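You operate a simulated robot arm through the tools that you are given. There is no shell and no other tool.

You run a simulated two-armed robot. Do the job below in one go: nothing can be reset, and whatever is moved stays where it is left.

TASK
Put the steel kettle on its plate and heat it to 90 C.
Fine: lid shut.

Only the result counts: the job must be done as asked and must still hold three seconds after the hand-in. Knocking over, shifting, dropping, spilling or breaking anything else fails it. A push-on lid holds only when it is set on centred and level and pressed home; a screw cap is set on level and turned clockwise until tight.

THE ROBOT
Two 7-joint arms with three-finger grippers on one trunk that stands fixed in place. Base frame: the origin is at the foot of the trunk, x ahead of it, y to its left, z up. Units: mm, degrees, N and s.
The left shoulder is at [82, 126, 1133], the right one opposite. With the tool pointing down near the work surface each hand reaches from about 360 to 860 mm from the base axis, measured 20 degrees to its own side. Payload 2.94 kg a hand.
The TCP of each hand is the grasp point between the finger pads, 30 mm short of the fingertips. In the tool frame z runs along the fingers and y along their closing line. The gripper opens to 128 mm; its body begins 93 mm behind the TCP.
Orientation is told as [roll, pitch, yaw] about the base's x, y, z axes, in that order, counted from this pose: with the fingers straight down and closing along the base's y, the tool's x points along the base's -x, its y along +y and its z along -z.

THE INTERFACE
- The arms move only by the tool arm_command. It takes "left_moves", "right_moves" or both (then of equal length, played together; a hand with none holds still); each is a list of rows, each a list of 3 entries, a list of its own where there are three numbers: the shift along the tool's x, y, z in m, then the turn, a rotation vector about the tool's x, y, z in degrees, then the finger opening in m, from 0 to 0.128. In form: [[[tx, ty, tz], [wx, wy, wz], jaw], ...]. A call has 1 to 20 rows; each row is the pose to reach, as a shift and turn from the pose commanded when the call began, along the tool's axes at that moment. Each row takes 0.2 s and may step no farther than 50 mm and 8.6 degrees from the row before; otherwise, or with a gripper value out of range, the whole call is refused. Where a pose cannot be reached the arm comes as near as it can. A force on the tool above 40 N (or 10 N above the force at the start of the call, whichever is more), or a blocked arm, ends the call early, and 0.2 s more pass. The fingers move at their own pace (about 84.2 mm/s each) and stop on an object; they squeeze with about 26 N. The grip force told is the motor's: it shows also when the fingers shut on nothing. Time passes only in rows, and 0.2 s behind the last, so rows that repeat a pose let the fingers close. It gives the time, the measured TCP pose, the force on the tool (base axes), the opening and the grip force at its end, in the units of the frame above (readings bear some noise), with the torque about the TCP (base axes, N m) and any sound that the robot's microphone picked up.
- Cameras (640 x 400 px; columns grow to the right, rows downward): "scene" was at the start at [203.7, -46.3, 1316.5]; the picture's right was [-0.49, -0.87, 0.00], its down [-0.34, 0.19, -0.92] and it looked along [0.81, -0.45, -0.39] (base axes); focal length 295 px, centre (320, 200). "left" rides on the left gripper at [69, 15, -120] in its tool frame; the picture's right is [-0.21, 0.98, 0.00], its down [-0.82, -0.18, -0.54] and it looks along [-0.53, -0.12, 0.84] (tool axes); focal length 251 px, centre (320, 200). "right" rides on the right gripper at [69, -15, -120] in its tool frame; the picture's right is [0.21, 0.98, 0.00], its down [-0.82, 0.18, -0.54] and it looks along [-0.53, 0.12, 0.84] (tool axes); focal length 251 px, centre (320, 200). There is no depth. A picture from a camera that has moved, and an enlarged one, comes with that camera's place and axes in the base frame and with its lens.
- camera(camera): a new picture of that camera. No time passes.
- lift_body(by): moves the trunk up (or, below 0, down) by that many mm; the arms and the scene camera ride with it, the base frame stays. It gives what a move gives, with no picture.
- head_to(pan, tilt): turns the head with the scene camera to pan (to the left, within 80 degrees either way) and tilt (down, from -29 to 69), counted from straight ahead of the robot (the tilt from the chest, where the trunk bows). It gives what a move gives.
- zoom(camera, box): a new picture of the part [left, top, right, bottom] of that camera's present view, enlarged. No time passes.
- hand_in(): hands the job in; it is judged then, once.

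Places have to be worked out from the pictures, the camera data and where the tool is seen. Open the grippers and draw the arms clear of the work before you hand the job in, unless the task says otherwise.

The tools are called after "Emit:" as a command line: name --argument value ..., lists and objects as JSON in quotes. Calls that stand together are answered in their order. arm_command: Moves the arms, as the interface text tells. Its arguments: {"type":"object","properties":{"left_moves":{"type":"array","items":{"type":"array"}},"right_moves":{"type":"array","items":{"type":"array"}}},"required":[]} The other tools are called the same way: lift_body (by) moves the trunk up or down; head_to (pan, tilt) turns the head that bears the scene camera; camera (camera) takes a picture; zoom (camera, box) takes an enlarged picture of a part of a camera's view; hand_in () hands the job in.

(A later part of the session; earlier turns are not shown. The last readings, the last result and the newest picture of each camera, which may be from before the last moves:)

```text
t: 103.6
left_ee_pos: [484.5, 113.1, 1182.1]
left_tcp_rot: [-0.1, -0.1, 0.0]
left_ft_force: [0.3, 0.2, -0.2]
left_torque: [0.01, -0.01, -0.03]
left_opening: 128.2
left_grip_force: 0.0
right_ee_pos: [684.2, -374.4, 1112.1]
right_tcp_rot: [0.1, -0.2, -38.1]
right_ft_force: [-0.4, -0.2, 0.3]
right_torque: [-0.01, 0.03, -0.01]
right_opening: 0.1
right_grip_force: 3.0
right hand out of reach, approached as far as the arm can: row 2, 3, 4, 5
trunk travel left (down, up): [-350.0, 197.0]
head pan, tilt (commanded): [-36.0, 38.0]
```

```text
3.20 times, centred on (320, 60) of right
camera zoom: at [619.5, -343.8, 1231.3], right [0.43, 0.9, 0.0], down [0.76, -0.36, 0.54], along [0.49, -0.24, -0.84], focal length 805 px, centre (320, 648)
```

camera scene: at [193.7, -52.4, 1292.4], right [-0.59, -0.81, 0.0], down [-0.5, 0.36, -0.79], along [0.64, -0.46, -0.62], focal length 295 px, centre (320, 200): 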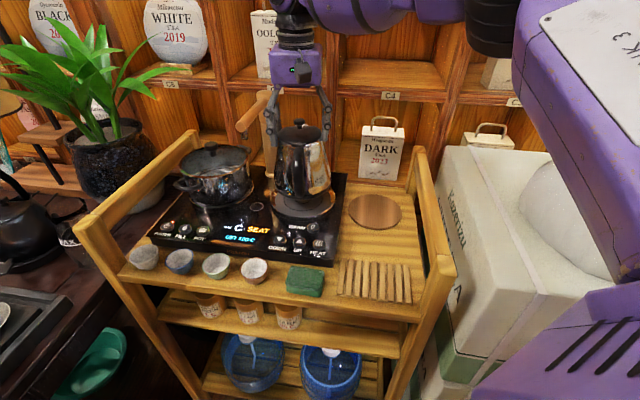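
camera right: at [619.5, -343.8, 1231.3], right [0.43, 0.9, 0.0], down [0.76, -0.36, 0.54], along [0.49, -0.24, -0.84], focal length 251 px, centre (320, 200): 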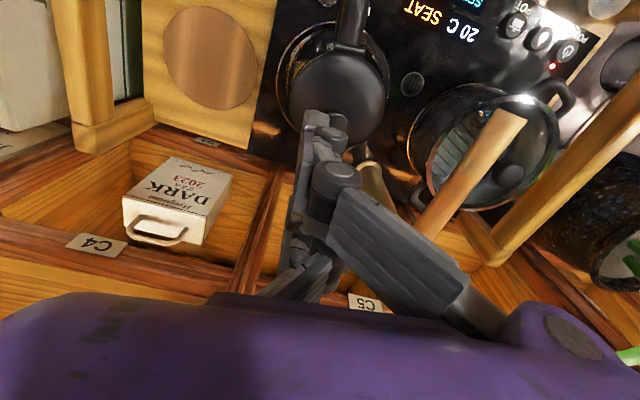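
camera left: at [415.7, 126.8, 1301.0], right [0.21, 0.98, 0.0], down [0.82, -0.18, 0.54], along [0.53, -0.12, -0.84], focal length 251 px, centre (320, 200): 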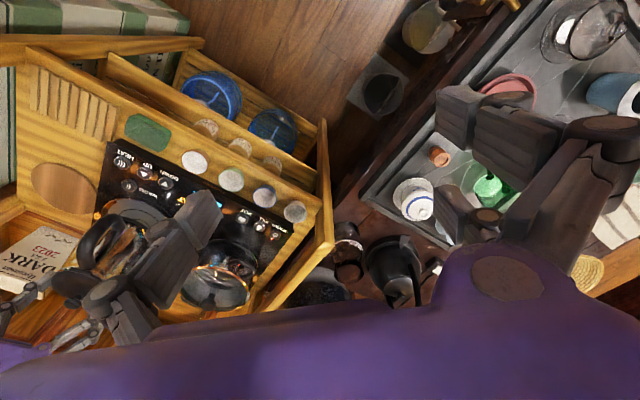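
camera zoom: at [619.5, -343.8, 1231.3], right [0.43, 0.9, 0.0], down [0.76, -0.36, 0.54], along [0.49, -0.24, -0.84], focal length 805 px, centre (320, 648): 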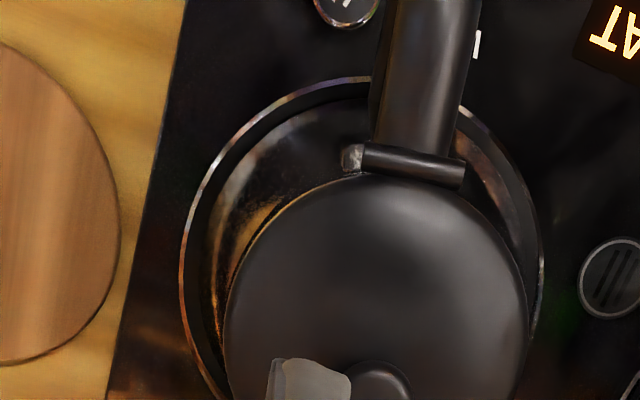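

By this view the base is concentric within 1-2 mm. To see whether it is level and fully down I bring the left camera round to look from the front left, low.

Emit:
arm_command --left_moves '[[[-0.009, -0.035, 0.02], [6.7, 0, 0], 0.06], [[-0.019, -0.07, 0.045], [13.3, 0, 0], 0.0], [[-0.028, -0.105, 0.07], [20, 0, 0], 0.0], [[-0.038, -0.14, 0.1], [26.7, 0, 0], 0.0], [[-0.047, -0.174, 0.13], [33.3, 0, 0], 0.0], [[-0.057, -0.209, 0.16], [40, 0, 0], 0.0], [[-0.066, -0.244, 0.19], [46.7, 0, 0], 0.0], [[-0.075, -0.279, 0.218], [53.3, 0, 0], 0.0], [[-0.085, -0.314, 0.244], [60, 0, 0], 0.0], [[-0.085, -0.314, 0.244], [60, 0, 0], 0.0]]'

Emit:
camera --camera "left"

Emit:
camera --camera "scene"

```text
t: 105.8
left_ee_pos: [571.8, -202.8, 934.4]
left_tcp_rot: [-60.2, -0.1, 0.0]
left_ft_force: [-0.9, 0.3, 0.7]
left_torque: [0.02, -0.03, 0.01]
left_opening: 0.1
left_grip_force: 2.4
right_ee_pos: [682.6, -375.1, 1112.3]
right_tcp_rot: [0.1, -0.2, -38.1]
right_ft_force: [0.2, -0.4, -0.1]
right_torque: [-0.03, -0.01, -0.01]
right_opening: 0.0
right_grip_force: 2.4
trunk travel left (down, up): [-350.0, 197.0]
head pan, tilt (commanded): [-36.0, 38.0]
```

```text
taken
camera left: at [501.6, -92.8, 981.1], right [0.21, 0.49, -0.85], down [0.82, 0.38, 0.43], along [0.53, -0.79, -0.32], focal length 251 px, centre (320, 200)
```

left: 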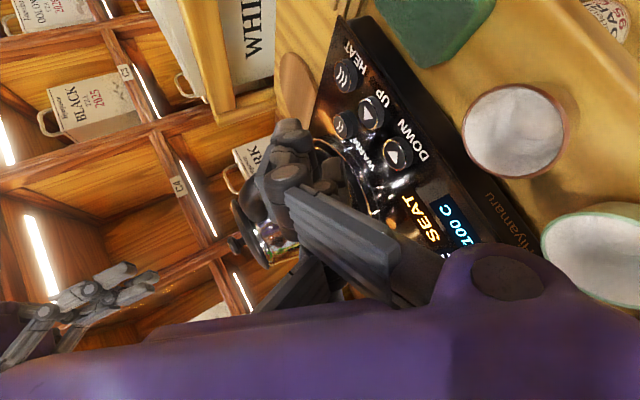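

```text
taken
camera scene: at [192.1, -51.5, 1292.7], right [-0.59, -0.81, 0.0], down [-0.5, 0.36, -0.79], along [0.64, -0.46, -0.62], focal length 295 px, centre (320, 200)
```

scene: 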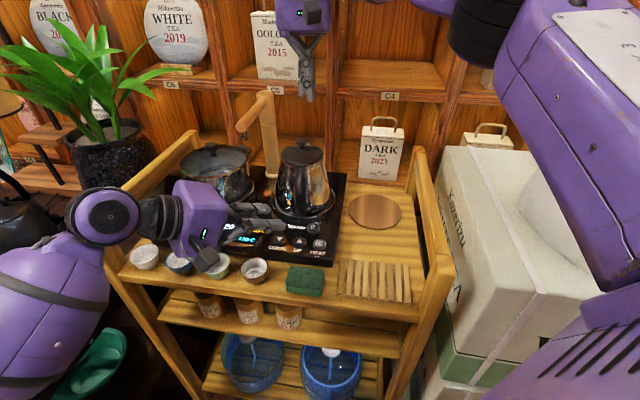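

The closed fingers block the view; I open the left hand to look between them.

Emit:
arm_command --left_moves '[[[0, 0, -0.01], [0, 0, 0], 0.05], [[0, 0, -0.02], [0, 0, 0], 0.11], [[0, 0, -0.02], [0, 0, 0], 0.128], [[0, 0, -0.02], [0, 0, 0], 0.128]]'

Emit:
camera --camera "left"

Emit:
zoom --camera "left" --box '[230, 100, 390, 280]'

```text
t: 106.8
left_ee_pos: [573.7, -184.4, 946.1]
left_tcp_rot: [-60.2, 0.0, 0.1]
left_ft_force: [0.7, -0.1, 0.3]
left_torque: [0.01, 0.0, -0.03]
left_opening: 109.3
left_grip_force: 0.0
right_ee_pos: [684.8, -374.2, 1111.3]
right_tcp_rot: [0.1, -0.2, -38.1]
right_ft_force: [0.3, 0.0, 0.2]
right_torque: [0.04, 0.0, 0.03]
right_opening: 0.3
right_grip_force: 3.2
trunk travel left (down, up): [-350.0, 197.0]
head pan, tilt (commanded): [-36.0, 38.0]
```

```text
taken
camera left: at [502.2, -73.6, 992.1], right [0.21, 0.49, -0.85], down [0.82, 0.38, 0.43], along [0.53, -0.79, -0.32], focal length 251 px, centre (320, 200)
```

left: 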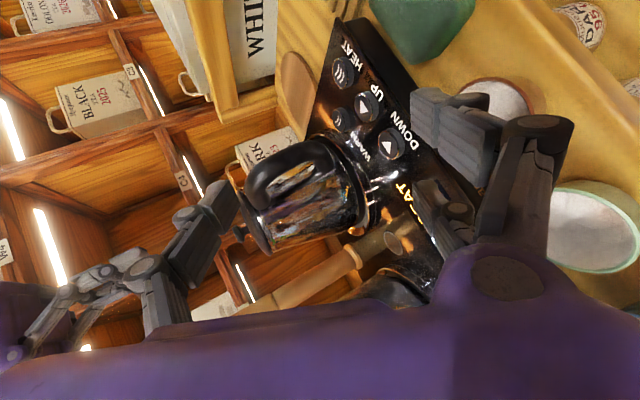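

```text
2.22 times, centred on (310, 190) of left
camera zoom: at [502.2, -73.6, 992.1], right [0.21, 0.49, -0.85], down [0.82, 0.38, 0.43], along [0.53, -0.79, -0.32], focal length 559 px, centre (342, 222)
```

zoom: 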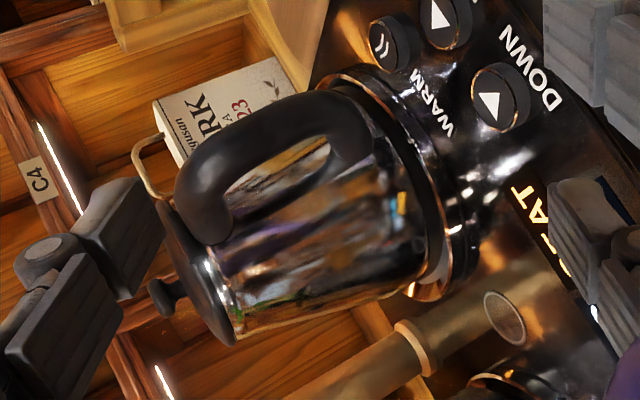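

Good view of the kettle on the dish. I zoom tightly on the base and dish edge.

Emit:
zoom --camera "left" --box '[310, 115, 390, 185]'

Emit:
zoom --camera "left" --box '[310, 175, 390, 245]'

```text
5.71 times, centred on (350, 150) of left
camera zoom: at [502.2, -73.6, 992.1], right [0.21, 0.49, -0.85], down [0.82, 0.38, 0.43], along [0.53, -0.79, -0.32], focal length 1437 px, centre (149, 486)
```

zoom: 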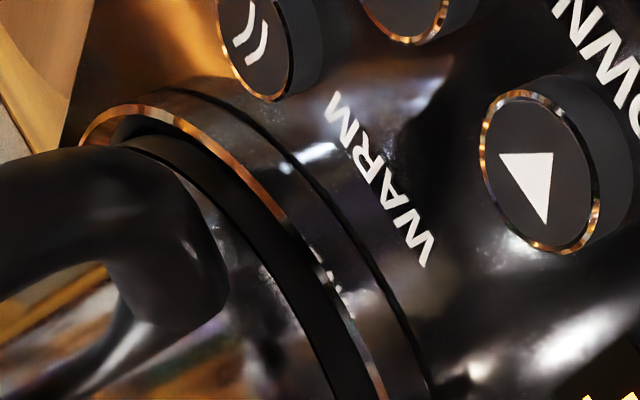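

```text
5.71 times, centred on (350, 210) of left
camera zoom: at [502.2, -73.6, 992.1], right [0.21, 0.49, -0.85], down [0.82, 0.38, 0.43], along [0.53, -0.79, -0.32], focal length 1437 px, centre (149, 143)
```

zoom: 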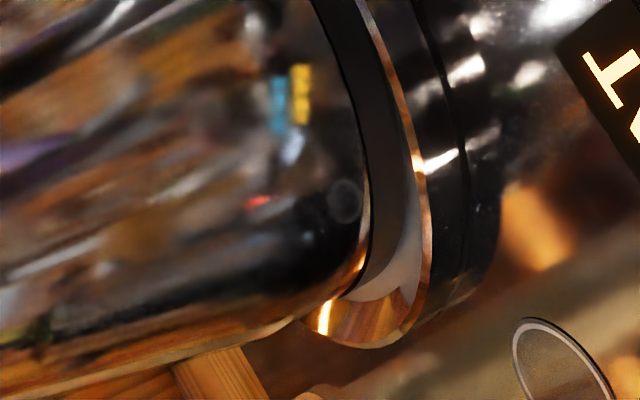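

On the back-left side the disc shows a 5-6 mm gap while the front-right edge touches the rim, so the kettle should go about 3 mm toward the back left. I bring the right hand over it with open jaw, offset by 3 mm that way, so that closing will nudge it over.

Emit:
arm_command --right_moves '[[[0.008, 0.007, 0], [0, 0, 0], 0.06], [[0.0164, 0.0151, 0], [0, 0, 0], 0.112], [[0.0164, 0.0151, 0.03], [0, 0, 0], 0.112], [[0.0164, 0.0151, 0.07], [0, 0, 0], 0.112], [[0.0164, 0.0151, 0.1], [0, 0, 0], 0.112], [[0.0164, 0.0151, 0.115], [0, 0, 0], 0.11], [[0.0164, 0.0151, 0.126], [0, 0, 0], 0.11], [[0.0164, 0.0151, 0.126], [0, 0, 0], 0.11]]'

Emit:
zoom --camera "left" --box '[230, 100, 390, 280]'

Emit:
zoom --camera "scene" --box '[240, 110, 360, 240]'

```text
t: 108.6
left_ee_pos: [571.9, -184.0, 946.6]
left_tcp_rot: [-60.1, 0.0, 0.0]
left_ft_force: [0.7, 0.2, 0.5]
left_torque: [-0.02, 0.02, 0.0]
left_opening: 128.0
left_grip_force: 0.2
right_ee_pos: [679.0, -350.4, 989.6]
right_tcp_rot: [-0.1, -0.1, -38.0]
right_ft_force: [-0.4, -1.1, 0.2]
right_torque: [0.01, -0.03, 0.02]
right_opening: 109.9
right_grip_force: 0.1
trunk travel left (down, up): [-350.0, 197.0]
head pan, tilt (commanded): [-36.0, 38.0]
```

```text
2.22 times, centred on (310, 190) of left
camera zoom: at [502.1, -73.8, 992.2], right [0.21, 0.49, -0.85], down [0.82, 0.38, 0.43], along [0.53, -0.79, -0.32], focal length 559 px, centre (342, 222)
```

zoom: 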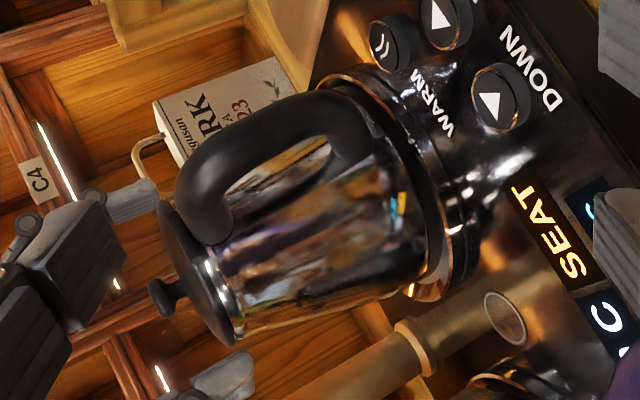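

```text
3.08 times, centred on (300, 175) of scene
camera zoom: at [192.5, -51.9, 1292.6], right [-0.59, -0.81, 0.0], down [-0.5, 0.36, -0.79], along [0.64, -0.46, -0.62], focal length 908 px, centre (382, 277)
```

zoom: 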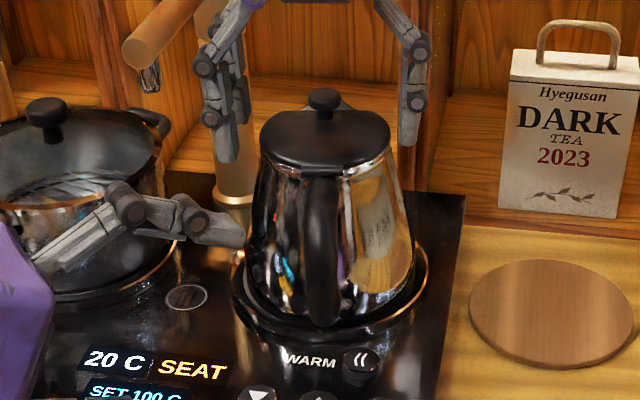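

The fingers bracket the neck. I close in small steps to about 90 mm so that the kettle is nudged over, then look.

Emit:
arm_command --right_moves '[[[0, 0, 0], [0, 0, 0], 0.102], [[0, 0, 0], [0, 0, 0], 0.098], [[0, 0, 0], [0, 0, 0], 0.095], [[0, 0, 0], [0, 0, 0], 0.093], [[0, 0, 0], [0, 0, 0], 0.091], [[0, 0, 0], [0, 0, 0], 0.09], [[0, 0, 0], [0, 0, 0], 0.09]]'

Emit:
zoom --camera "left" --box '[310, 175, 390, 245]'

Emit:
zoom --camera "scene" --box '[240, 150, 350, 260]'

```text
t: 110.2
left_ee_pos: [571.1, -184.7, 945.2]
left_tcp_rot: [-60.2, -0.1, 0.1]
left_ft_force: [0.4, 0.0, 0.6]
left_torque: [0.01, 0.02, 0.03]
left_opening: 127.9
left_grip_force: 0.1
right_ee_pos: [680.1, -351.7, 990.5]
right_tcp_rot: [0.1, -0.1, -38.0]
right_ft_force: [-1.9, -3.4, 1.7]
right_torque: [-0.13, 0.07, 0.05]
right_opening: 93.2
right_grip_force: 3.0
trunk travel left (down, up): [-350.0, 197.0]
head pan, tilt (commanded): [-36.0, 38.0]
```

```text
5.71 times, centred on (350, 210) of left
camera zoom: at [501.9, -74.1, 992.2], right [0.21, 0.49, -0.85], down [0.82, 0.38, 0.43], along [0.53, -0.79, -0.32], focal length 1437 px, centre (149, 143)
```

zoom: 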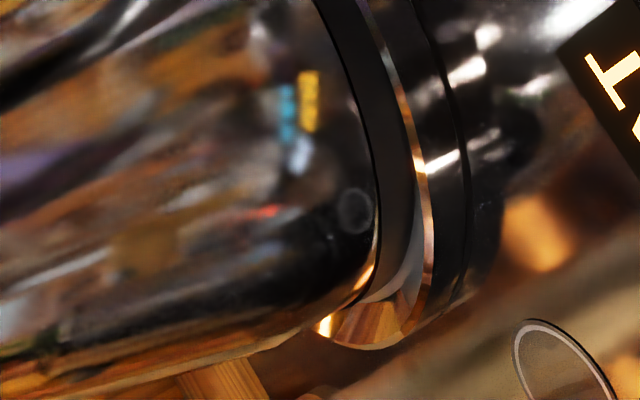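

```text
3.64 times, centred on (295, 205) of scene
camera zoom: at [192.3, -52.3, 1292.6], right [-0.59, -0.81, 0.0], down [-0.5, 0.36, -0.79], along [0.64, -0.46, -0.62], focal length 1073 px, centre (411, 182)
```

zoom: 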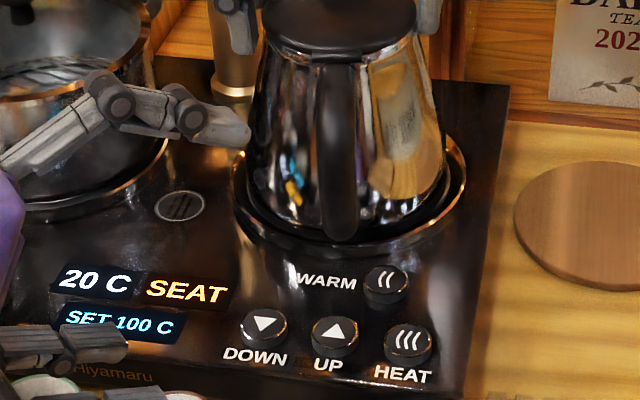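

The kettle moved over but SEAT is still on. I look again at both sides of the dish in the left camera at one scale.

Emit:
zoom --camera "left" --box '[290, 120, 390, 240]'

Emit:
zoom --camera "scene" --box '[270, 170, 340, 230]'

Emit:
zoom --camera "right" --box '[220, 0, 420, 140]'

```text
3.33 times, centred on (340, 180) of left
camera zoom: at [501.9, -74.1, 992.2], right [0.21, 0.49, -0.85], down [0.82, 0.38, 0.43], along [0.53, -0.79, -0.32], focal length 838 px, centre (253, 267)
```

zoom: 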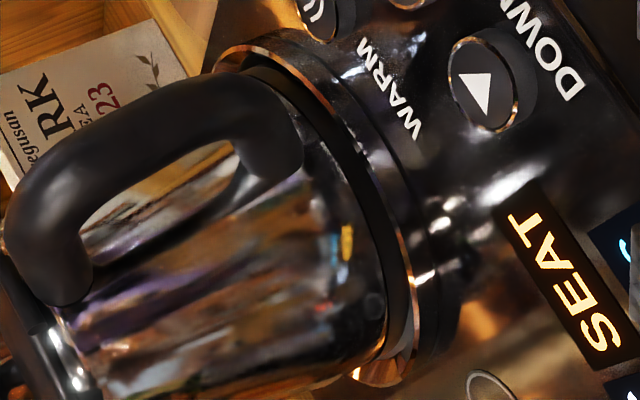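

```text
6.67 times, centred on (305, 200) of scene
camera zoom: at [192.3, -52.3, 1292.6], right [-0.59, -0.81, 0.0], down [-0.5, 0.36, -0.79], along [0.64, -0.46, -0.62], focal length 1966 px, centre (420, 200)
```

zoom: 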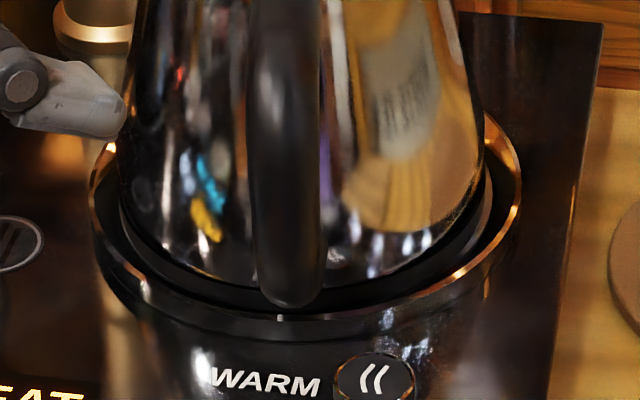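

```text
2.86 times, centred on (320, 70) of right
camera zoom: at [615.8, -320.4, 1109.1], right [0.43, 0.9, 0.0], down [0.76, -0.36, 0.54], along [0.49, -0.23, -0.84], focal length 718 px, centre (320, 571)
```

zoom: 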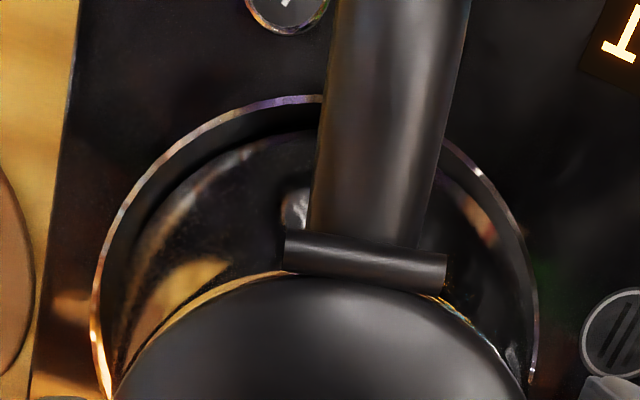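

The base now looks concentric in all views. I open the fingers and check the display again.

Emit:
arm_command --right_moves '[[[0, 0, 0], [0, 0, 0], 0.096], [[0, 0, 0], [0, 0, 0], 0.102], [[0, 0, 0], [0, 0, 0], 0.108], [[0, 0, 0], [0, 0, 0], 0.108]]'

Emit:
zoom --camera "scene" --box '[180, 150, 350, 260]'

Emit:
zoom --camera "left" --box '[230, 100, 390, 280]'

```text
t: 111.2
left_ee_pos: [571.7, -183.5, 946.6]
left_tcp_rot: [-60.0, 0.0, 0.1]
left_ft_force: [-0.1, 0.7, -0.1]
left_torque: [0.01, 0.0, -0.01]
left_opening: 127.8
left_grip_force: 0.1
right_ee_pos: [680.2, -351.8, 989.8]
right_tcp_rot: [0.0, -0.1, -37.9]
right_ft_force: [0.0, 0.1, 0.1]
right_torque: [0.03, 0.03, -0.01]
right_opening: 108.1
right_grip_force: 0.0
trunk travel left (down, up): [-350.0, 197.0]
head pan, tilt (commanded): [-36.0, 38.0]
```

```text
3.64 times, centred on (265, 205) of scene
camera zoom: at [192.6, -51.9, 1292.6], right [-0.59, -0.81, 0.0], down [-0.5, 0.36, -0.79], along [0.64, -0.46, -0.62], focal length 1073 px, centre (520, 182)
```

zoom: 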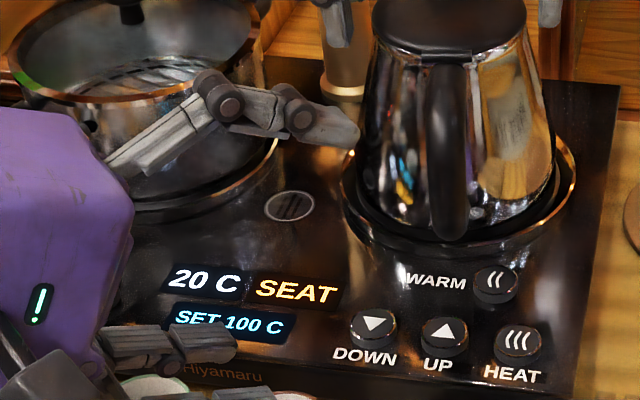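

```text
2.22 times, centred on (310, 190) of left
camera zoom: at [502.2, -73.8, 992.1], right [0.21, 0.49, -0.85], down [0.82, 0.38, 0.43], along [0.53, -0.79, -0.32], focal length 559 px, centre (342, 222)
```

zoom: 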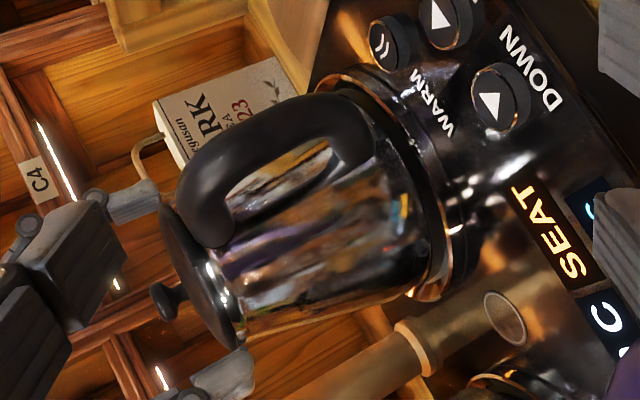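

By projection the kettle is concentric within about 2 mm and fully down. I will try the buttons; first I retract the left hand to its parking place and raise the right hand.

Emit:
arm_command --left_moves '[[[0.0098, -0.0062, -0.0417], [-6.7, 0, 0], 0.128], [[0.0196, -0.0124, -0.0834], [-13.3, 0, 0], 0.128], [[0.0293, -0.0186, -0.1251], [-20, 0, 0], 0.128], [[0.0391, -0.0248, -0.1668], [-26.7, 0, 0], 0.128], [[0.0489, -0.0311, -0.2084], [-33.3, 0, 0], 0.128], [[0.0587, -0.0373, -0.2501], [-40, 0, 0], 0.128], [[0.0684, -0.0435, -0.2918], [-46.7, 0, 0], 0.128], [[0.0782, -0.0497, -0.3335], [-53.3, 0, 0], 0.128], [[0.088, -0.0559, -0.3752], [-60, 0, 0], 0.128]]' --right_moves '[[[0, 0, -0.01], [0, 0, 0], 0.11], [[0, 0, -0.03], [0, 0, 0], 0.11], [[0, 0, -0.06], [0, 0, 0], 0.11], [[0, 0, -0.09], [0, 0, 0], 0.08], [[0.02, 0, -0.11], [0, 0, 0], 0.04], [[0.05, 0, -0.12], [0, 0, 0], 0.0], [[0.085, 0.01, -0.12], [0, 0, 0], 0.0], [[0.12, 0.02, -0.12], [0, 0, 0], 0.0], [[0.15, 0.03, -0.12], [0, 0, 0], 0.0]]'

Emit:
camera --camera "scene"

Emit:
zoom --camera "scene" --box '[150, 150, 350, 270]'

```text
t: 113.2
left_ee_pos: [482.9, 113.9, 1182.8]
left_tcp_rot: [-0.1, -0.1, 0.1]
left_ft_force: [-0.2, 0.4, 0.5]
left_torque: [-0.03, -0.03, -0.03]
left_opening: 127.9
left_grip_force: 0.1
right_ee_pos: [577.2, -237.1, 1110.3]
right_tcp_rot: [0.2, -0.2, -37.9]
right_ft_force: [-0.4, 0.5, 0.1]
right_torque: [-0.01, -0.01, 0.02]
right_opening: 0.0
right_grip_force: 3.2
trunk travel left (down, up): [-350.0, 197.0]
head pan, tilt (commanded): [-36.0, 38.0]
```

```text
taken
camera scene: at [187.4, -57.2, 1295.6], right [-0.65, -0.76, 0.0], down [-0.45, 0.38, -0.81], along [0.62, -0.52, -0.59], focal length 295 px, centre (320, 200)
```

scene: 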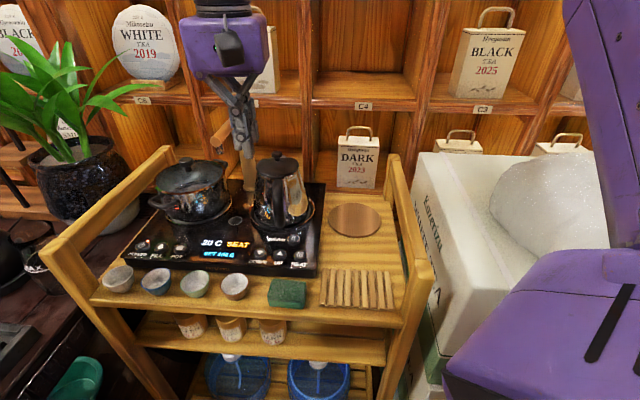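

```text
3.20 times, centred on (250, 210) of scene
camera zoom: at [187.4, -57.2, 1295.6], right [-0.65, -0.76, 0.0], down [-0.45, 0.38, -0.81], along [0.62, -0.52, -0.59], focal length 944 px, centre (544, 168)
```

zoom: 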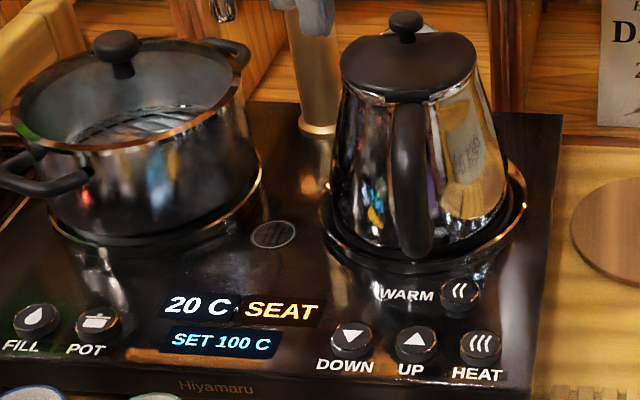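

Now I tilt the closed right hand so that one fingertip is lowest, and bring it above the DOWN button.

Emit:
arm_command --right_moves '[[[-0.005, 0.0003, 0.037], [0.4, -6.75, 1.75], 0.0], [[-0.01, 0.0006, 0.074], [0.8, -13.5, 3.5], 0.0], [[-0.015, 0.001, 0.111], [1.2, -20.25, 5.25], 0.0], [[-0.02, 0.0013, 0.148], [1.65, -27, 7], 0.0], [[-0.0242, 0.0016, 0.18], [1.65, -27, 7], 0.0], [[-0.0242, 0.0016, 0.18], [1.65, -27, 7], 0.0]]'

Emit:
zoom --camera "scene" --box '[180, 100, 360, 270]'

Emit:
camera --camera "right"

Emit:
zoom --camera "left" --box '[40, 100, 280, 300]'

```text
t: 114.6
left_ee_pos: [483.7, 112.7, 1181.9]
left_tcp_rot: [-0.1, -0.1, 0.0]
left_ft_force: [-0.1, 0.1, -0.4]
left_torque: [0.01, 0.0, 0.02]
left_opening: 128.0
left_grip_force: 0.1
right_ee_pos: [599.0, -252.9, 928.8]
right_tcp_rot: [0.0, -27.2, -45.2]
right_ft_force: [0.2, -0.3, 0.5]
right_torque: [-0.03, -0.01, 0.06]
right_opening: 0.2
right_grip_force: 2.7
trunk travel left (down, up): [-350.0, 197.0]
head pan, tilt (commanded): [-36.0, 38.0]
```

```text
2.35 times, centred on (270, 185) of scene
camera zoom: at [192.1, -51.6, 1292.7], right [-0.59, -0.81, 0.0], down [-0.5, 0.36, -0.79], along [0.64, -0.46, -0.62], focal length 694 px, centre (438, 235)
```

zoom: 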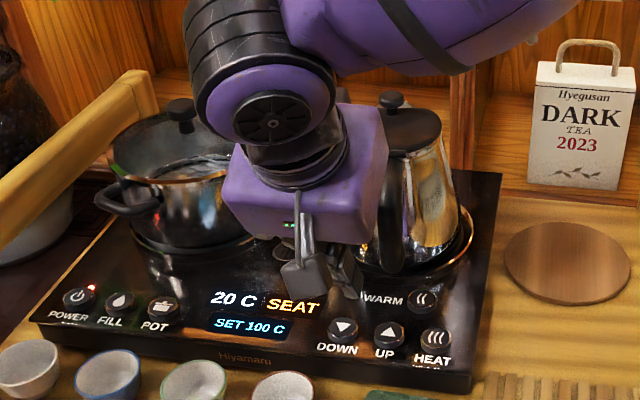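

```text
taken
camera right: at [506.7, -180.0, 1003.7], right [0.56, 0.82, -0.1], down [0.47, -0.22, 0.86], along [0.69, -0.52, -0.51], focal length 251 px, centre (320, 200)
```

right: 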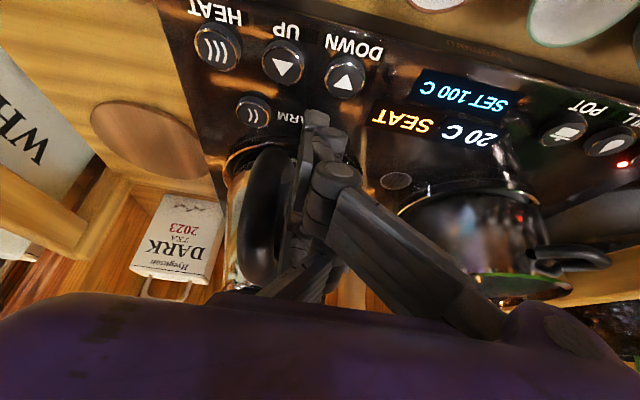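

```text
2.00 times, centred on (160, 200) of left
camera zoom: at [413.9, 127.3, 1301.6], right [0.21, 0.98, 0.0], down [0.82, -0.18, 0.54], along [0.53, -0.12, -0.84], focal length 503 px, centre (640, 200)
```

zoom: 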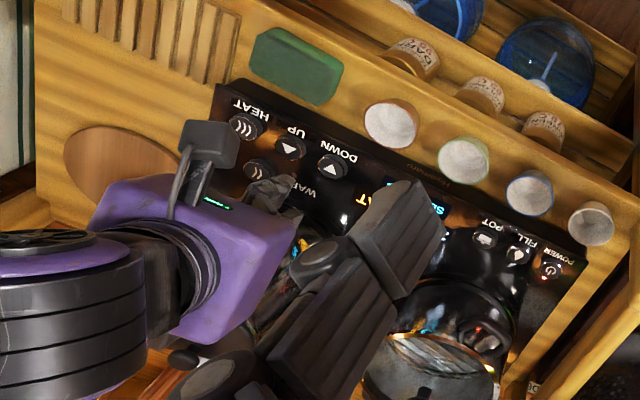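

The fingertip is about [580,-246,889]; DOWN is at [595,-237]. I shift by [+15,+10] mm and come down to about 10 mm above the button.

Emit:
arm_command --right_moves '[[[-0.0032, 0.0177, 0.0016], [0, 0, 0], 0.0], [[0.0059, 0.0177, 0.0194], [0, 0, 0], 0.0], [[0.0109, 0.0177, 0.0292], [0, 0, 0], 0.0], [[0.0109, 0.0177, 0.0292], [0, 0, 0], 0.0]]'

Emit:
zoom --camera "right" --box '[200, 20, 420, 200]'

Emit:
zoom --camera "scene" --box '[220, 170, 340, 270]'

Emit:
zoom --camera "left" --box '[120, 130, 260, 240]'

```text
t: 115.6
left_ee_pos: [483.6, 113.1, 1182.1]
left_tcp_rot: [0.0, 0.1, 0.1]
left_ft_force: [-0.5, -0.2, 0.1]
left_torque: [-0.02, -0.01, -0.02]
left_opening: 128.2
left_grip_force: 0.1
right_ee_pos: [613.2, -238.9, 897.0]
right_tcp_rot: [0.0, -27.1, -45.1]
right_ft_force: [-0.7, -0.3, -0.4]
right_torque: [0.02, 0.01, -0.01]
right_opening: 0.4
right_grip_force: 2.7
trunk travel left (down, up): [-350.0, 197.0]
head pan, tilt (commanded): [-36.0, 38.0]
```

```text
2.22 times, centred on (310, 110) of right
camera zoom: at [519.7, -166.9, 972.4], right [0.56, 0.82, -0.1], down [0.47, -0.22, 0.86], along [0.69, -0.52, -0.51], focal length 559 px, centre (342, 400)
```

zoom: 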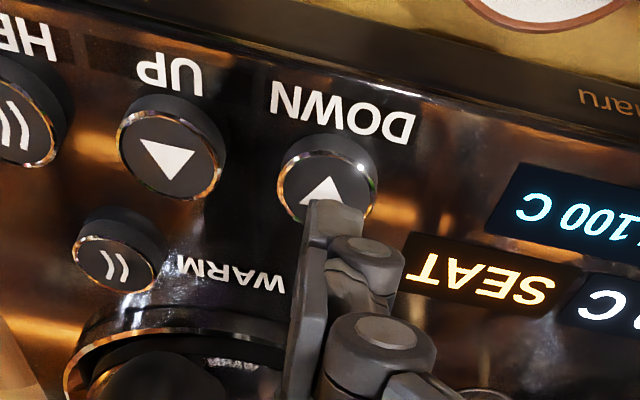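

```text
4.00 times, centred on (280, 220) of scene
camera zoom: at [192.5, -52.0, 1292.6], right [-0.59, -0.81, 0.0], down [-0.5, 0.36, -0.79], along [0.64, -0.46, -0.62], focal length 1180 px, centre (480, 120)
```

zoom: 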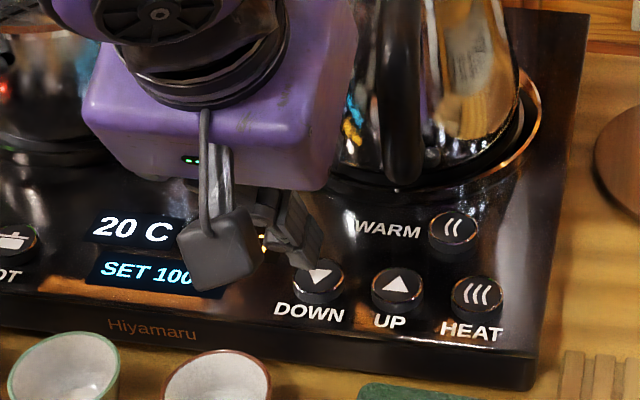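

```text
3.64 times, centred on (190, 185) of left
camera zoom: at [414.2, 127.0, 1301.5], right [0.21, 0.98, 0.0], down [0.82, -0.18, 0.54], along [0.53, -0.12, -0.84], focal length 914 px, centre (793, 254)
```

zoom: 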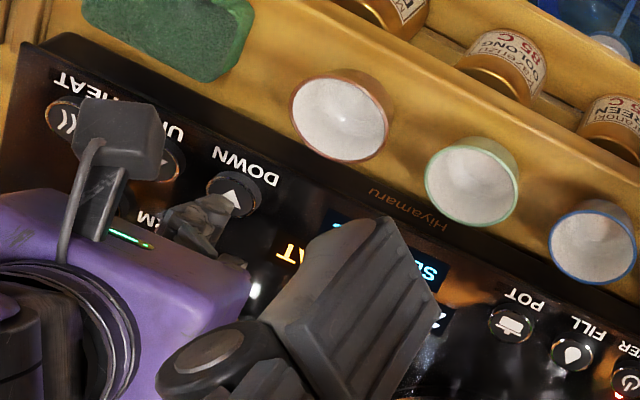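

The tip is over the DOWN button, about 5 mm off centre. I correct 4 mm and press down in small steps.

Emit:
arm_command --right_moves '[[[0, -0.004, 0], [0, 0, 0], 0.0], [[0.0018, -0.004, 0.0036], [0, 0, 0], 0.0], [[0.0032, -0.004, 0.0062], [0, 0, 0], 0.0], [[0.0041, -0.004, 0.008], [0, 0, 0], 0.0], [[0.005, -0.004, 0.0098], [0, 0, 0], 0.0]]'

Emit:
zoom --camera "right" --box '[200, 20, 420, 200]'

Emit:
zoom --camera "scene" --box '[220, 170, 340, 270]'

```text
t: 116.8
left_ee_pos: [484.6, 112.8, 1181.7]
left_tcp_rot: [-0.1, 0.0, 0.1]
left_ft_force: [0.1, -0.4, -0.7]
left_torque: [-0.03, 0.01, -0.01]
left_opening: 128.3
left_grip_force: 0.2
right_ee_pos: [611.9, -242.6, 885.6]
right_tcp_rot: [0.1, -27.1, -45.2]
right_ft_force: [-0.2, -0.1, -0.4]
right_torque: [0.02, -0.02, 0.0]
right_opening: 0.1
right_grip_force: 2.9
trunk travel left (down, up): [-350.0, 197.0]
head pan, tilt (commanded): [-36.0, 38.0]
```

```text
2.22 times, centred on (310, 110) of right
camera zoom: at [519.0, -170.3, 960.3], right [0.56, 0.82, -0.1], down [0.47, -0.22, 0.86], along [0.69, -0.52, -0.51], focal length 559 px, centre (342, 400)
```

zoom: 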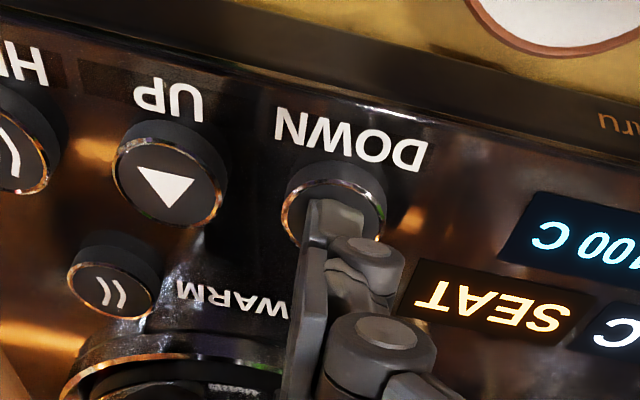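

```text
4.00 times, centred on (280, 220) of scene
camera zoom: at [192.7, -52.0, 1292.5], right [-0.59, -0.81, 0.0], down [-0.5, 0.36, -0.79], along [0.64, -0.46, -0.62], focal length 1180 px, centre (480, 120)
```

zoom: 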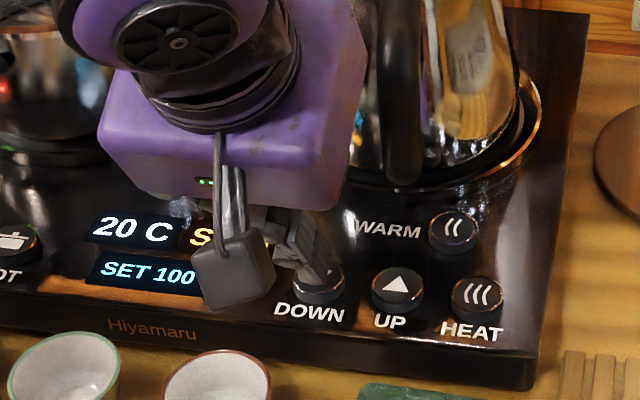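

Right over the button, not yet touching. I continue down in small steps.

Emit:
arm_command --right_moves '[[[0.0007, 0, 0.0013], [0, 0, 0], 0.0], [[0.0014, 0, 0.0027], [0, 0, 0], 0.0], [[0.002, 0, 0.004], [0, 0, 0], 0.0]]'

Emit:
zoom --camera "right" --box '[200, 20, 420, 200]'

```text
t: 117.6
left_ee_pos: [484.9, 112.9, 1182.3]
left_tcp_rot: [0.0, 0.0, 0.2]
left_ft_force: [-0.2, -1.3, -0.6]
left_torque: [0.02, 0.0, -0.03]
left_opening: 128.0
left_grip_force: 0.1
right_ee_pos: [612.1, -242.6, 882.9]
right_tcp_rot: [0.1, -27.2, -45.3]
right_ft_force: [-0.4, 0.5, 0.3]
right_torque: [0.03, 0.02, 0.01]
right_opening: 0.2
right_grip_force: 3.3
trunk travel left (down, up): [-350.0, 197.0]
head pan, tilt (commanded): [-36.0, 38.0]
```

```text
2.22 times, centred on (310, 110) of right
camera zoom: at [519.4, -170.5, 955.9], right [0.56, 0.82, -0.1], down [0.47, -0.22, 0.86], along [0.69, -0.52, -0.51], focal length 559 px, centre (342, 400)
```

zoom: 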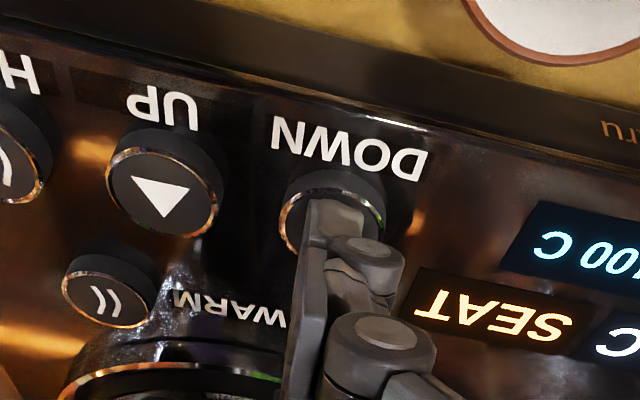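

No contact yet; I keep going down carefully.

Emit:
arm_command --right_moves '[[[0.0007, 0, 0.0013], [0, 0, 0], 0.0], [[0.0014, 0, 0.0027], [0, 0, 0], 0.0], [[0.002, 0, 0.004], [0, 0, 0], 0.0]]'

Emit:
zoom --camera "right" --box '[200, 20, 420, 200]'

Emit:
zoom --camera "left" --box '[120, 130, 260, 240]'

```text
t: 118.4
left_ee_pos: [484.0, 113.9, 1181.3]
left_tcp_rot: [-0.1, -0.1, 0.1]
left_ft_force: [-0.1, 0.1, -0.1]
left_torque: [0.02, 0.04, 0.03]
left_opening: 128.1
left_grip_force: 0.0
right_ee_pos: [611.5, -241.3, 878.5]
right_tcp_rot: [0.2, -27.1, -45.2]
right_ft_force: [1.3, 2.3, 5.0]
right_torque: [0.07, 0.1, 0.01]
right_opening: 0.0
right_grip_force: 2.8
trunk travel left (down, up): [-350.0, 197.0]
head pan, tilt (commanded): [-36.0, 38.0]
heard: click
```

```text
2.22 times, centred on (310, 110) of right
camera zoom: at [519.2, -170.6, 952.7], right [0.56, 0.82, -0.1], down [0.47, -0.22, 0.86], along [0.69, -0.52, -0.51], focal length 559 px, centre (342, 400)
```

zoom: 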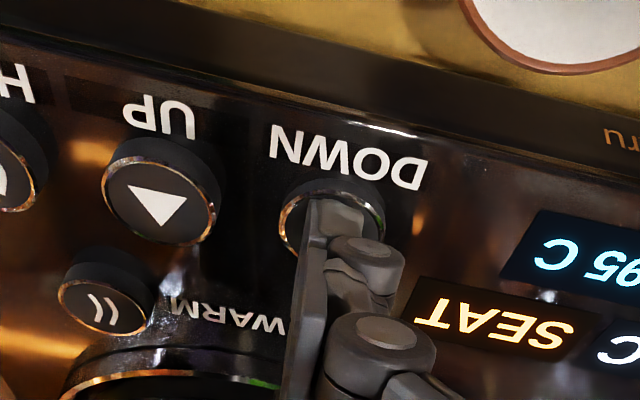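

```text
3.64 times, centred on (190, 185) of left
camera zoom: at [414.1, 127.3, 1301.5], right [0.21, 0.98, 0.0], down [0.82, -0.18, 0.54], along [0.53, -0.12, -0.84], focal length 914 px, centre (793, 254)
```

zoom: 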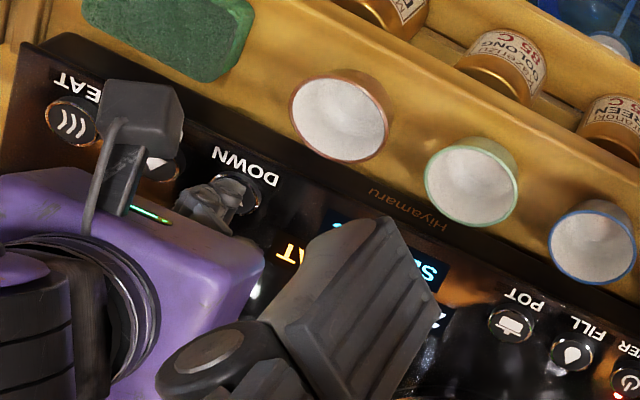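

A click, and the set temperature shows 95 C: each press is 5 degrees. I release and press once more.

Emit:
arm_command --right_moves '[[[-0.0014, 0, -0.0027], [0, 0, 0], 0.0], [[-0.0032, 0, -0.0062], [0, 0, 0], 0.0], [[-0.0032, 0, -0.0062], [0, 0, 0], 0.0], [[-0.0014, 0, -0.0027], [0, 0, 0], 0.0], [[0, 0, 0], [0, 0, 0], 0.0]]'

Emit:
zoom --camera "right" --box '[300, 20, 520, 200]'

```text
t: 119.6
left_ee_pos: [484.2, 112.7, 1182.2]
left_tcp_rot: [-0.1, -0.1, 0.1]
left_ft_force: [1.1, 0.1, 0.1]
left_torque: [-0.01, -0.02, -0.02]
left_opening: 128.1
left_grip_force: 0.0
right_ee_pos: [611.7, -243.4, 877.3]
right_tcp_rot: [0.2, -27.2, -45.2]
right_ft_force: [-0.1, -0.9, 6.2]
right_torque: [0.01, 0.19, 0.06]
right_opening: 0.0
right_grip_force: 2.9
trunk travel left (down, up): [-350.0, 197.0]
head pan, tilt (commanded): [-36.0, 38.0]
heard: click
```

```text
2.22 times, centred on (410, 110) of right
camera zoom: at [518.9, -170.7, 952.1], right [0.56, 0.82, -0.1], down [0.47, -0.22, 0.86], along [0.69, -0.52, -0.51], focal length 559 px, centre (120, 400)
```

zoom: 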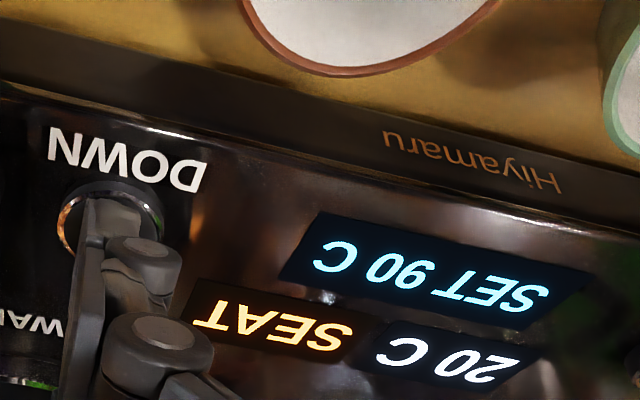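

SET 90 C is shown. Now I rise well above the kettle handle, tilt the hand further to 45 degrees, and move over toward the HEAT button.

Emit:
arm_command --right_moves '[[[-0.01, 0, -0.02], [0, 0, 0], 0.0], [[-0.03, 0, -0.06], [0, 0, 0], 0.0], [[-0.048, 0, -0.094], [0, 0, 0], 0.0], [[-0.06, 0, -0.1176], [0, 0, 0], 0.0], [[-0.0555, -0.033, -0.12], [0, -7, 0], 0.0], [[-0.052, -0.066, -0.122], [0, -14, 0], 0.0], [[-0.0488, -0.0833, -0.1233], [0, -18, 0], 0.0], [[-0.0488, -0.0833, -0.1233], [0, -18, 0], 0.0]]'

Emit:
zoom --camera "scene" --box '[180, 90, 360, 270]'

Emit:
camera --camera "right"

```text
t: 121.4
left_ee_pos: [484.6, 112.4, 1180.3]
left_tcp_rot: [-0.1, 0.0, 0.1]
left_ft_force: [0.8, -0.3, 0.7]
left_torque: [-0.01, 0.01, -0.02]
left_opening: 127.9
left_grip_force: 0.0
right_ee_pos: [546.0, -295.0, 1008.3]
right_tcp_rot: [0.3, -45.2, -45.2]
right_ft_force: [1.0, -1.0, -0.1]
right_torque: [0.02, -0.01, 0.02]
right_opening: 0.0
right_grip_force: 3.1
trunk travel left (down, up): [-350.0, 197.0]
head pan, tilt (commanded): [-36.0, 38.0]
```

```text
2.22 times, centred on (270, 180) of scene
camera zoom: at [192.7, -52.0, 1292.5], right [-0.59, -0.81, 0.0], down [-0.5, 0.36, -0.79], along [0.64, -0.46, -0.62], focal length 656 px, centre (431, 244)
```

zoom: 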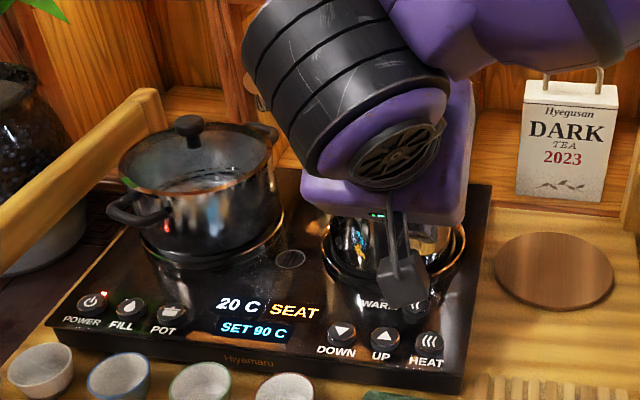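

```text
taken
camera right: at [440.2, -210.8, 1044.1], right [0.59, 0.8, -0.15], down [0.26, -0.01, 0.96], along [0.77, -0.6, -0.22], focal length 251 px, centre (320, 200)
```

right: 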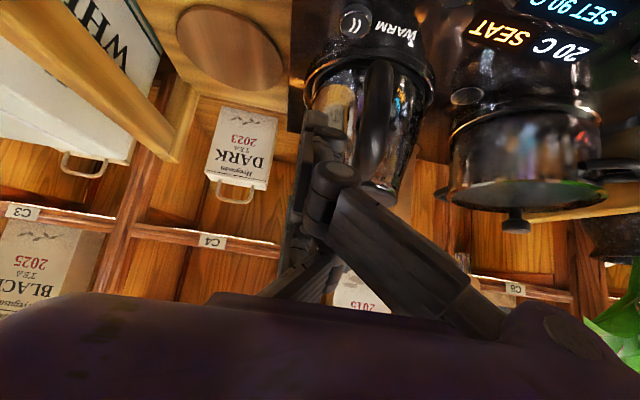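

The hand is above HEAT with 45 degree lean. I lower it to about 15 mm above the button and check the alignment.

Emit:
arm_command --right_moves '[[[0.0262, 0.0003, 0.0218], [0, 0, 0], 0.0], [[0.0502, 0.0003, 0.0458], [0, 0, 0], 0.0], [[0.0702, 0.0003, 0.0658], [0, 0, 0], 0.0], [[0.0802, 0.0003, 0.0758], [0, 0, 0], 0.0], [[0.0802, 0.0003, 0.0758], [0, 0, 0], 0.0]]'

Emit:
camera --camera "right"

Emit:
zoom --camera "scene" --box '[240, 160, 360, 270]'

Emit:
zoom --camera "left" --box '[60, 110, 220, 240]'

```text
t: 122.6
left_ee_pos: [484.7, 112.4, 1181.5]
left_tcp_rot: [-0.1, 0.0, 0.1]
left_ft_force: [0.4, -0.3, 0.0]
left_torque: [-0.03, 0.01, 0.02]
left_opening: 128.1
left_grip_force: 0.1
right_ee_pos: [543.2, -292.8, 899.1]
right_tcp_rot: [0.2, -45.3, -45.2]
right_ft_force: [0.5, 0.3, 0.6]
right_torque: [0.02, 0.0, 0.02]
right_opening: 0.0
right_grip_force: 3.1
trunk travel left (down, up): [-350.0, 197.0]
head pan, tilt (commanded): [-36.0, 38.0]
```

```text
taken
camera right: at [437.2, -208.1, 934.3], right [0.59, 0.8, -0.15], down [0.26, -0.01, 0.96], along [0.77, -0.6, -0.22], focal length 251 px, centre (320, 200)
```

right: 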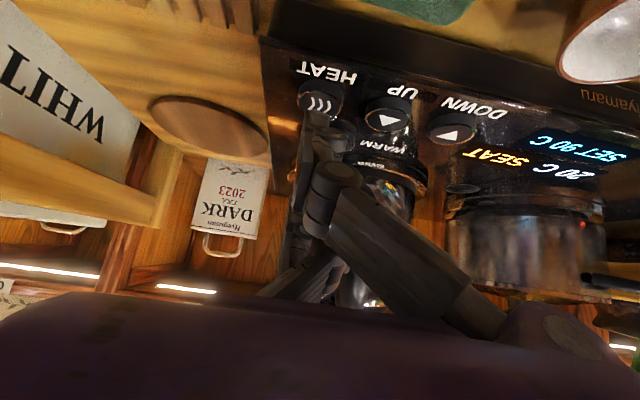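

```text
3.64 times, centred on (300, 215) of scene
camera zoom: at [192.6, -51.9, 1292.6], right [-0.59, -0.81, 0.0], down [-0.5, 0.36, -0.79], along [0.64, -0.46, -0.62], focal length 1073 px, centre (393, 146)
```

zoom: 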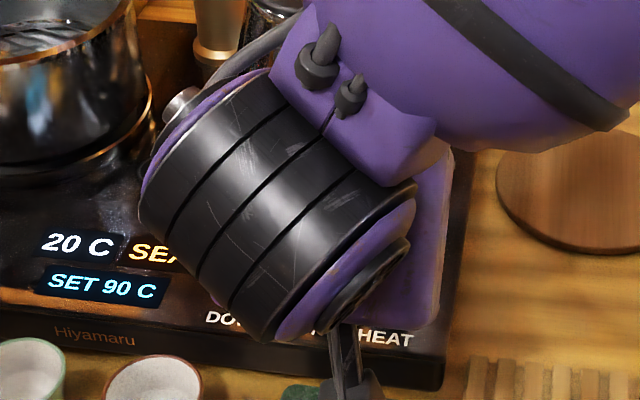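

```text
3.08 times, centred on (140, 175) of left
camera zoom: at [414.4, 127.0, 1301.4], right [0.21, 0.98, 0.0], down [0.82, -0.18, 0.54], along [0.53, -0.12, -0.84], focal length 774 px, centre (874, 277)
```

zoom: 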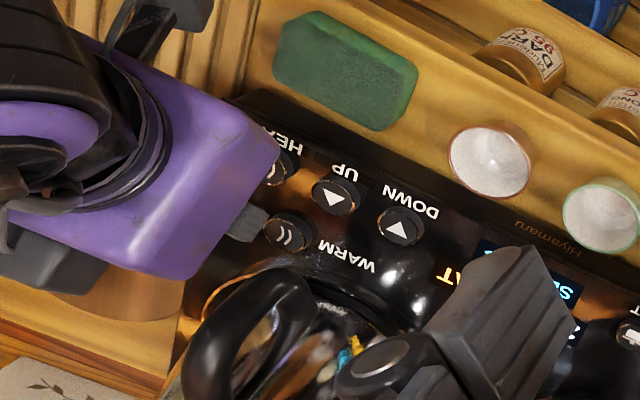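

I zoom the right camera on the fingertip and the HEAT button.

Emit:
zoom --camera "right" --box '[260, 60, 400, 200]'

```text
2.86 times, centred on (330, 130) of right
camera zoom: at [437.2, -208.1, 934.3], right [0.59, 0.8, -0.15], down [0.26, -0.01, 0.96], along [0.77, -0.6, -0.22], focal length 718 px, centre (291, 400)
```

zoom: 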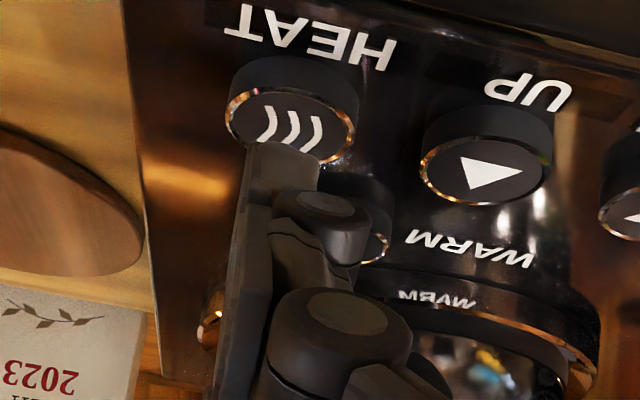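

The tip is right above HEAT. I press down in small steps until a click.

Emit:
arm_command --right_moves '[[[0.0028, 0, 0.0028], [0, 0, 0], 0.0], [[0.0056, 0, 0.0056], [0, 0, 0], 0.0], [[0.0078, 0, 0.0078], [0, 0, 0], 0.0]]'

Emit:
zoom --camera "right" --box '[260, 40, 420, 200]'

```text
t: 123.4
left_ee_pos: [483.6, 112.8, 1182.4]
left_tcp_rot: [-0.2, 0.0, 0.1]
left_ft_force: [0.7, 0.1, -0.6]
left_torque: [0.0, 0.01, 0.05]
left_opening: 127.9
left_grip_force: 0.1
right_ee_pos: [541.8, -291.1, 886.7]
right_tcp_rot: [0.3, -45.2, -45.2]
right_ft_force: [0.0, 1.3, -0.5]
right_torque: [-0.01, 0.0, 0.03]
right_opening: 0.0
right_grip_force: 3.2
trunk travel left (down, up): [-350.0, 197.0]
head pan, tilt (commanded): [-36.0, 38.0]
```

```text
2.50 times, centred on (340, 120) of right
camera zoom: at [436.7, -206.5, 922.6], right [0.59, 0.8, -0.15], down [0.26, -0.01, 0.96], along [0.77, -0.6, -0.22], focal length 629 px, centre (270, 400)
```

zoom: 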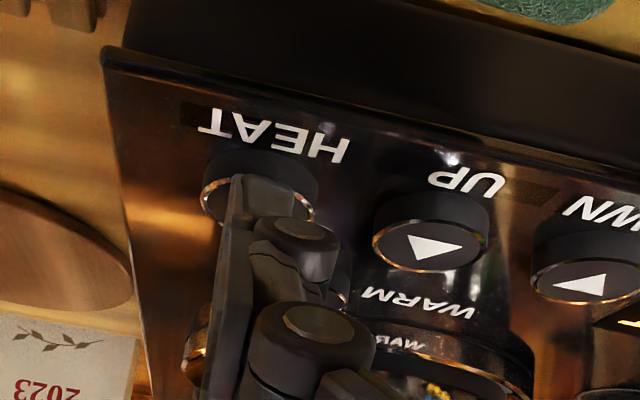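

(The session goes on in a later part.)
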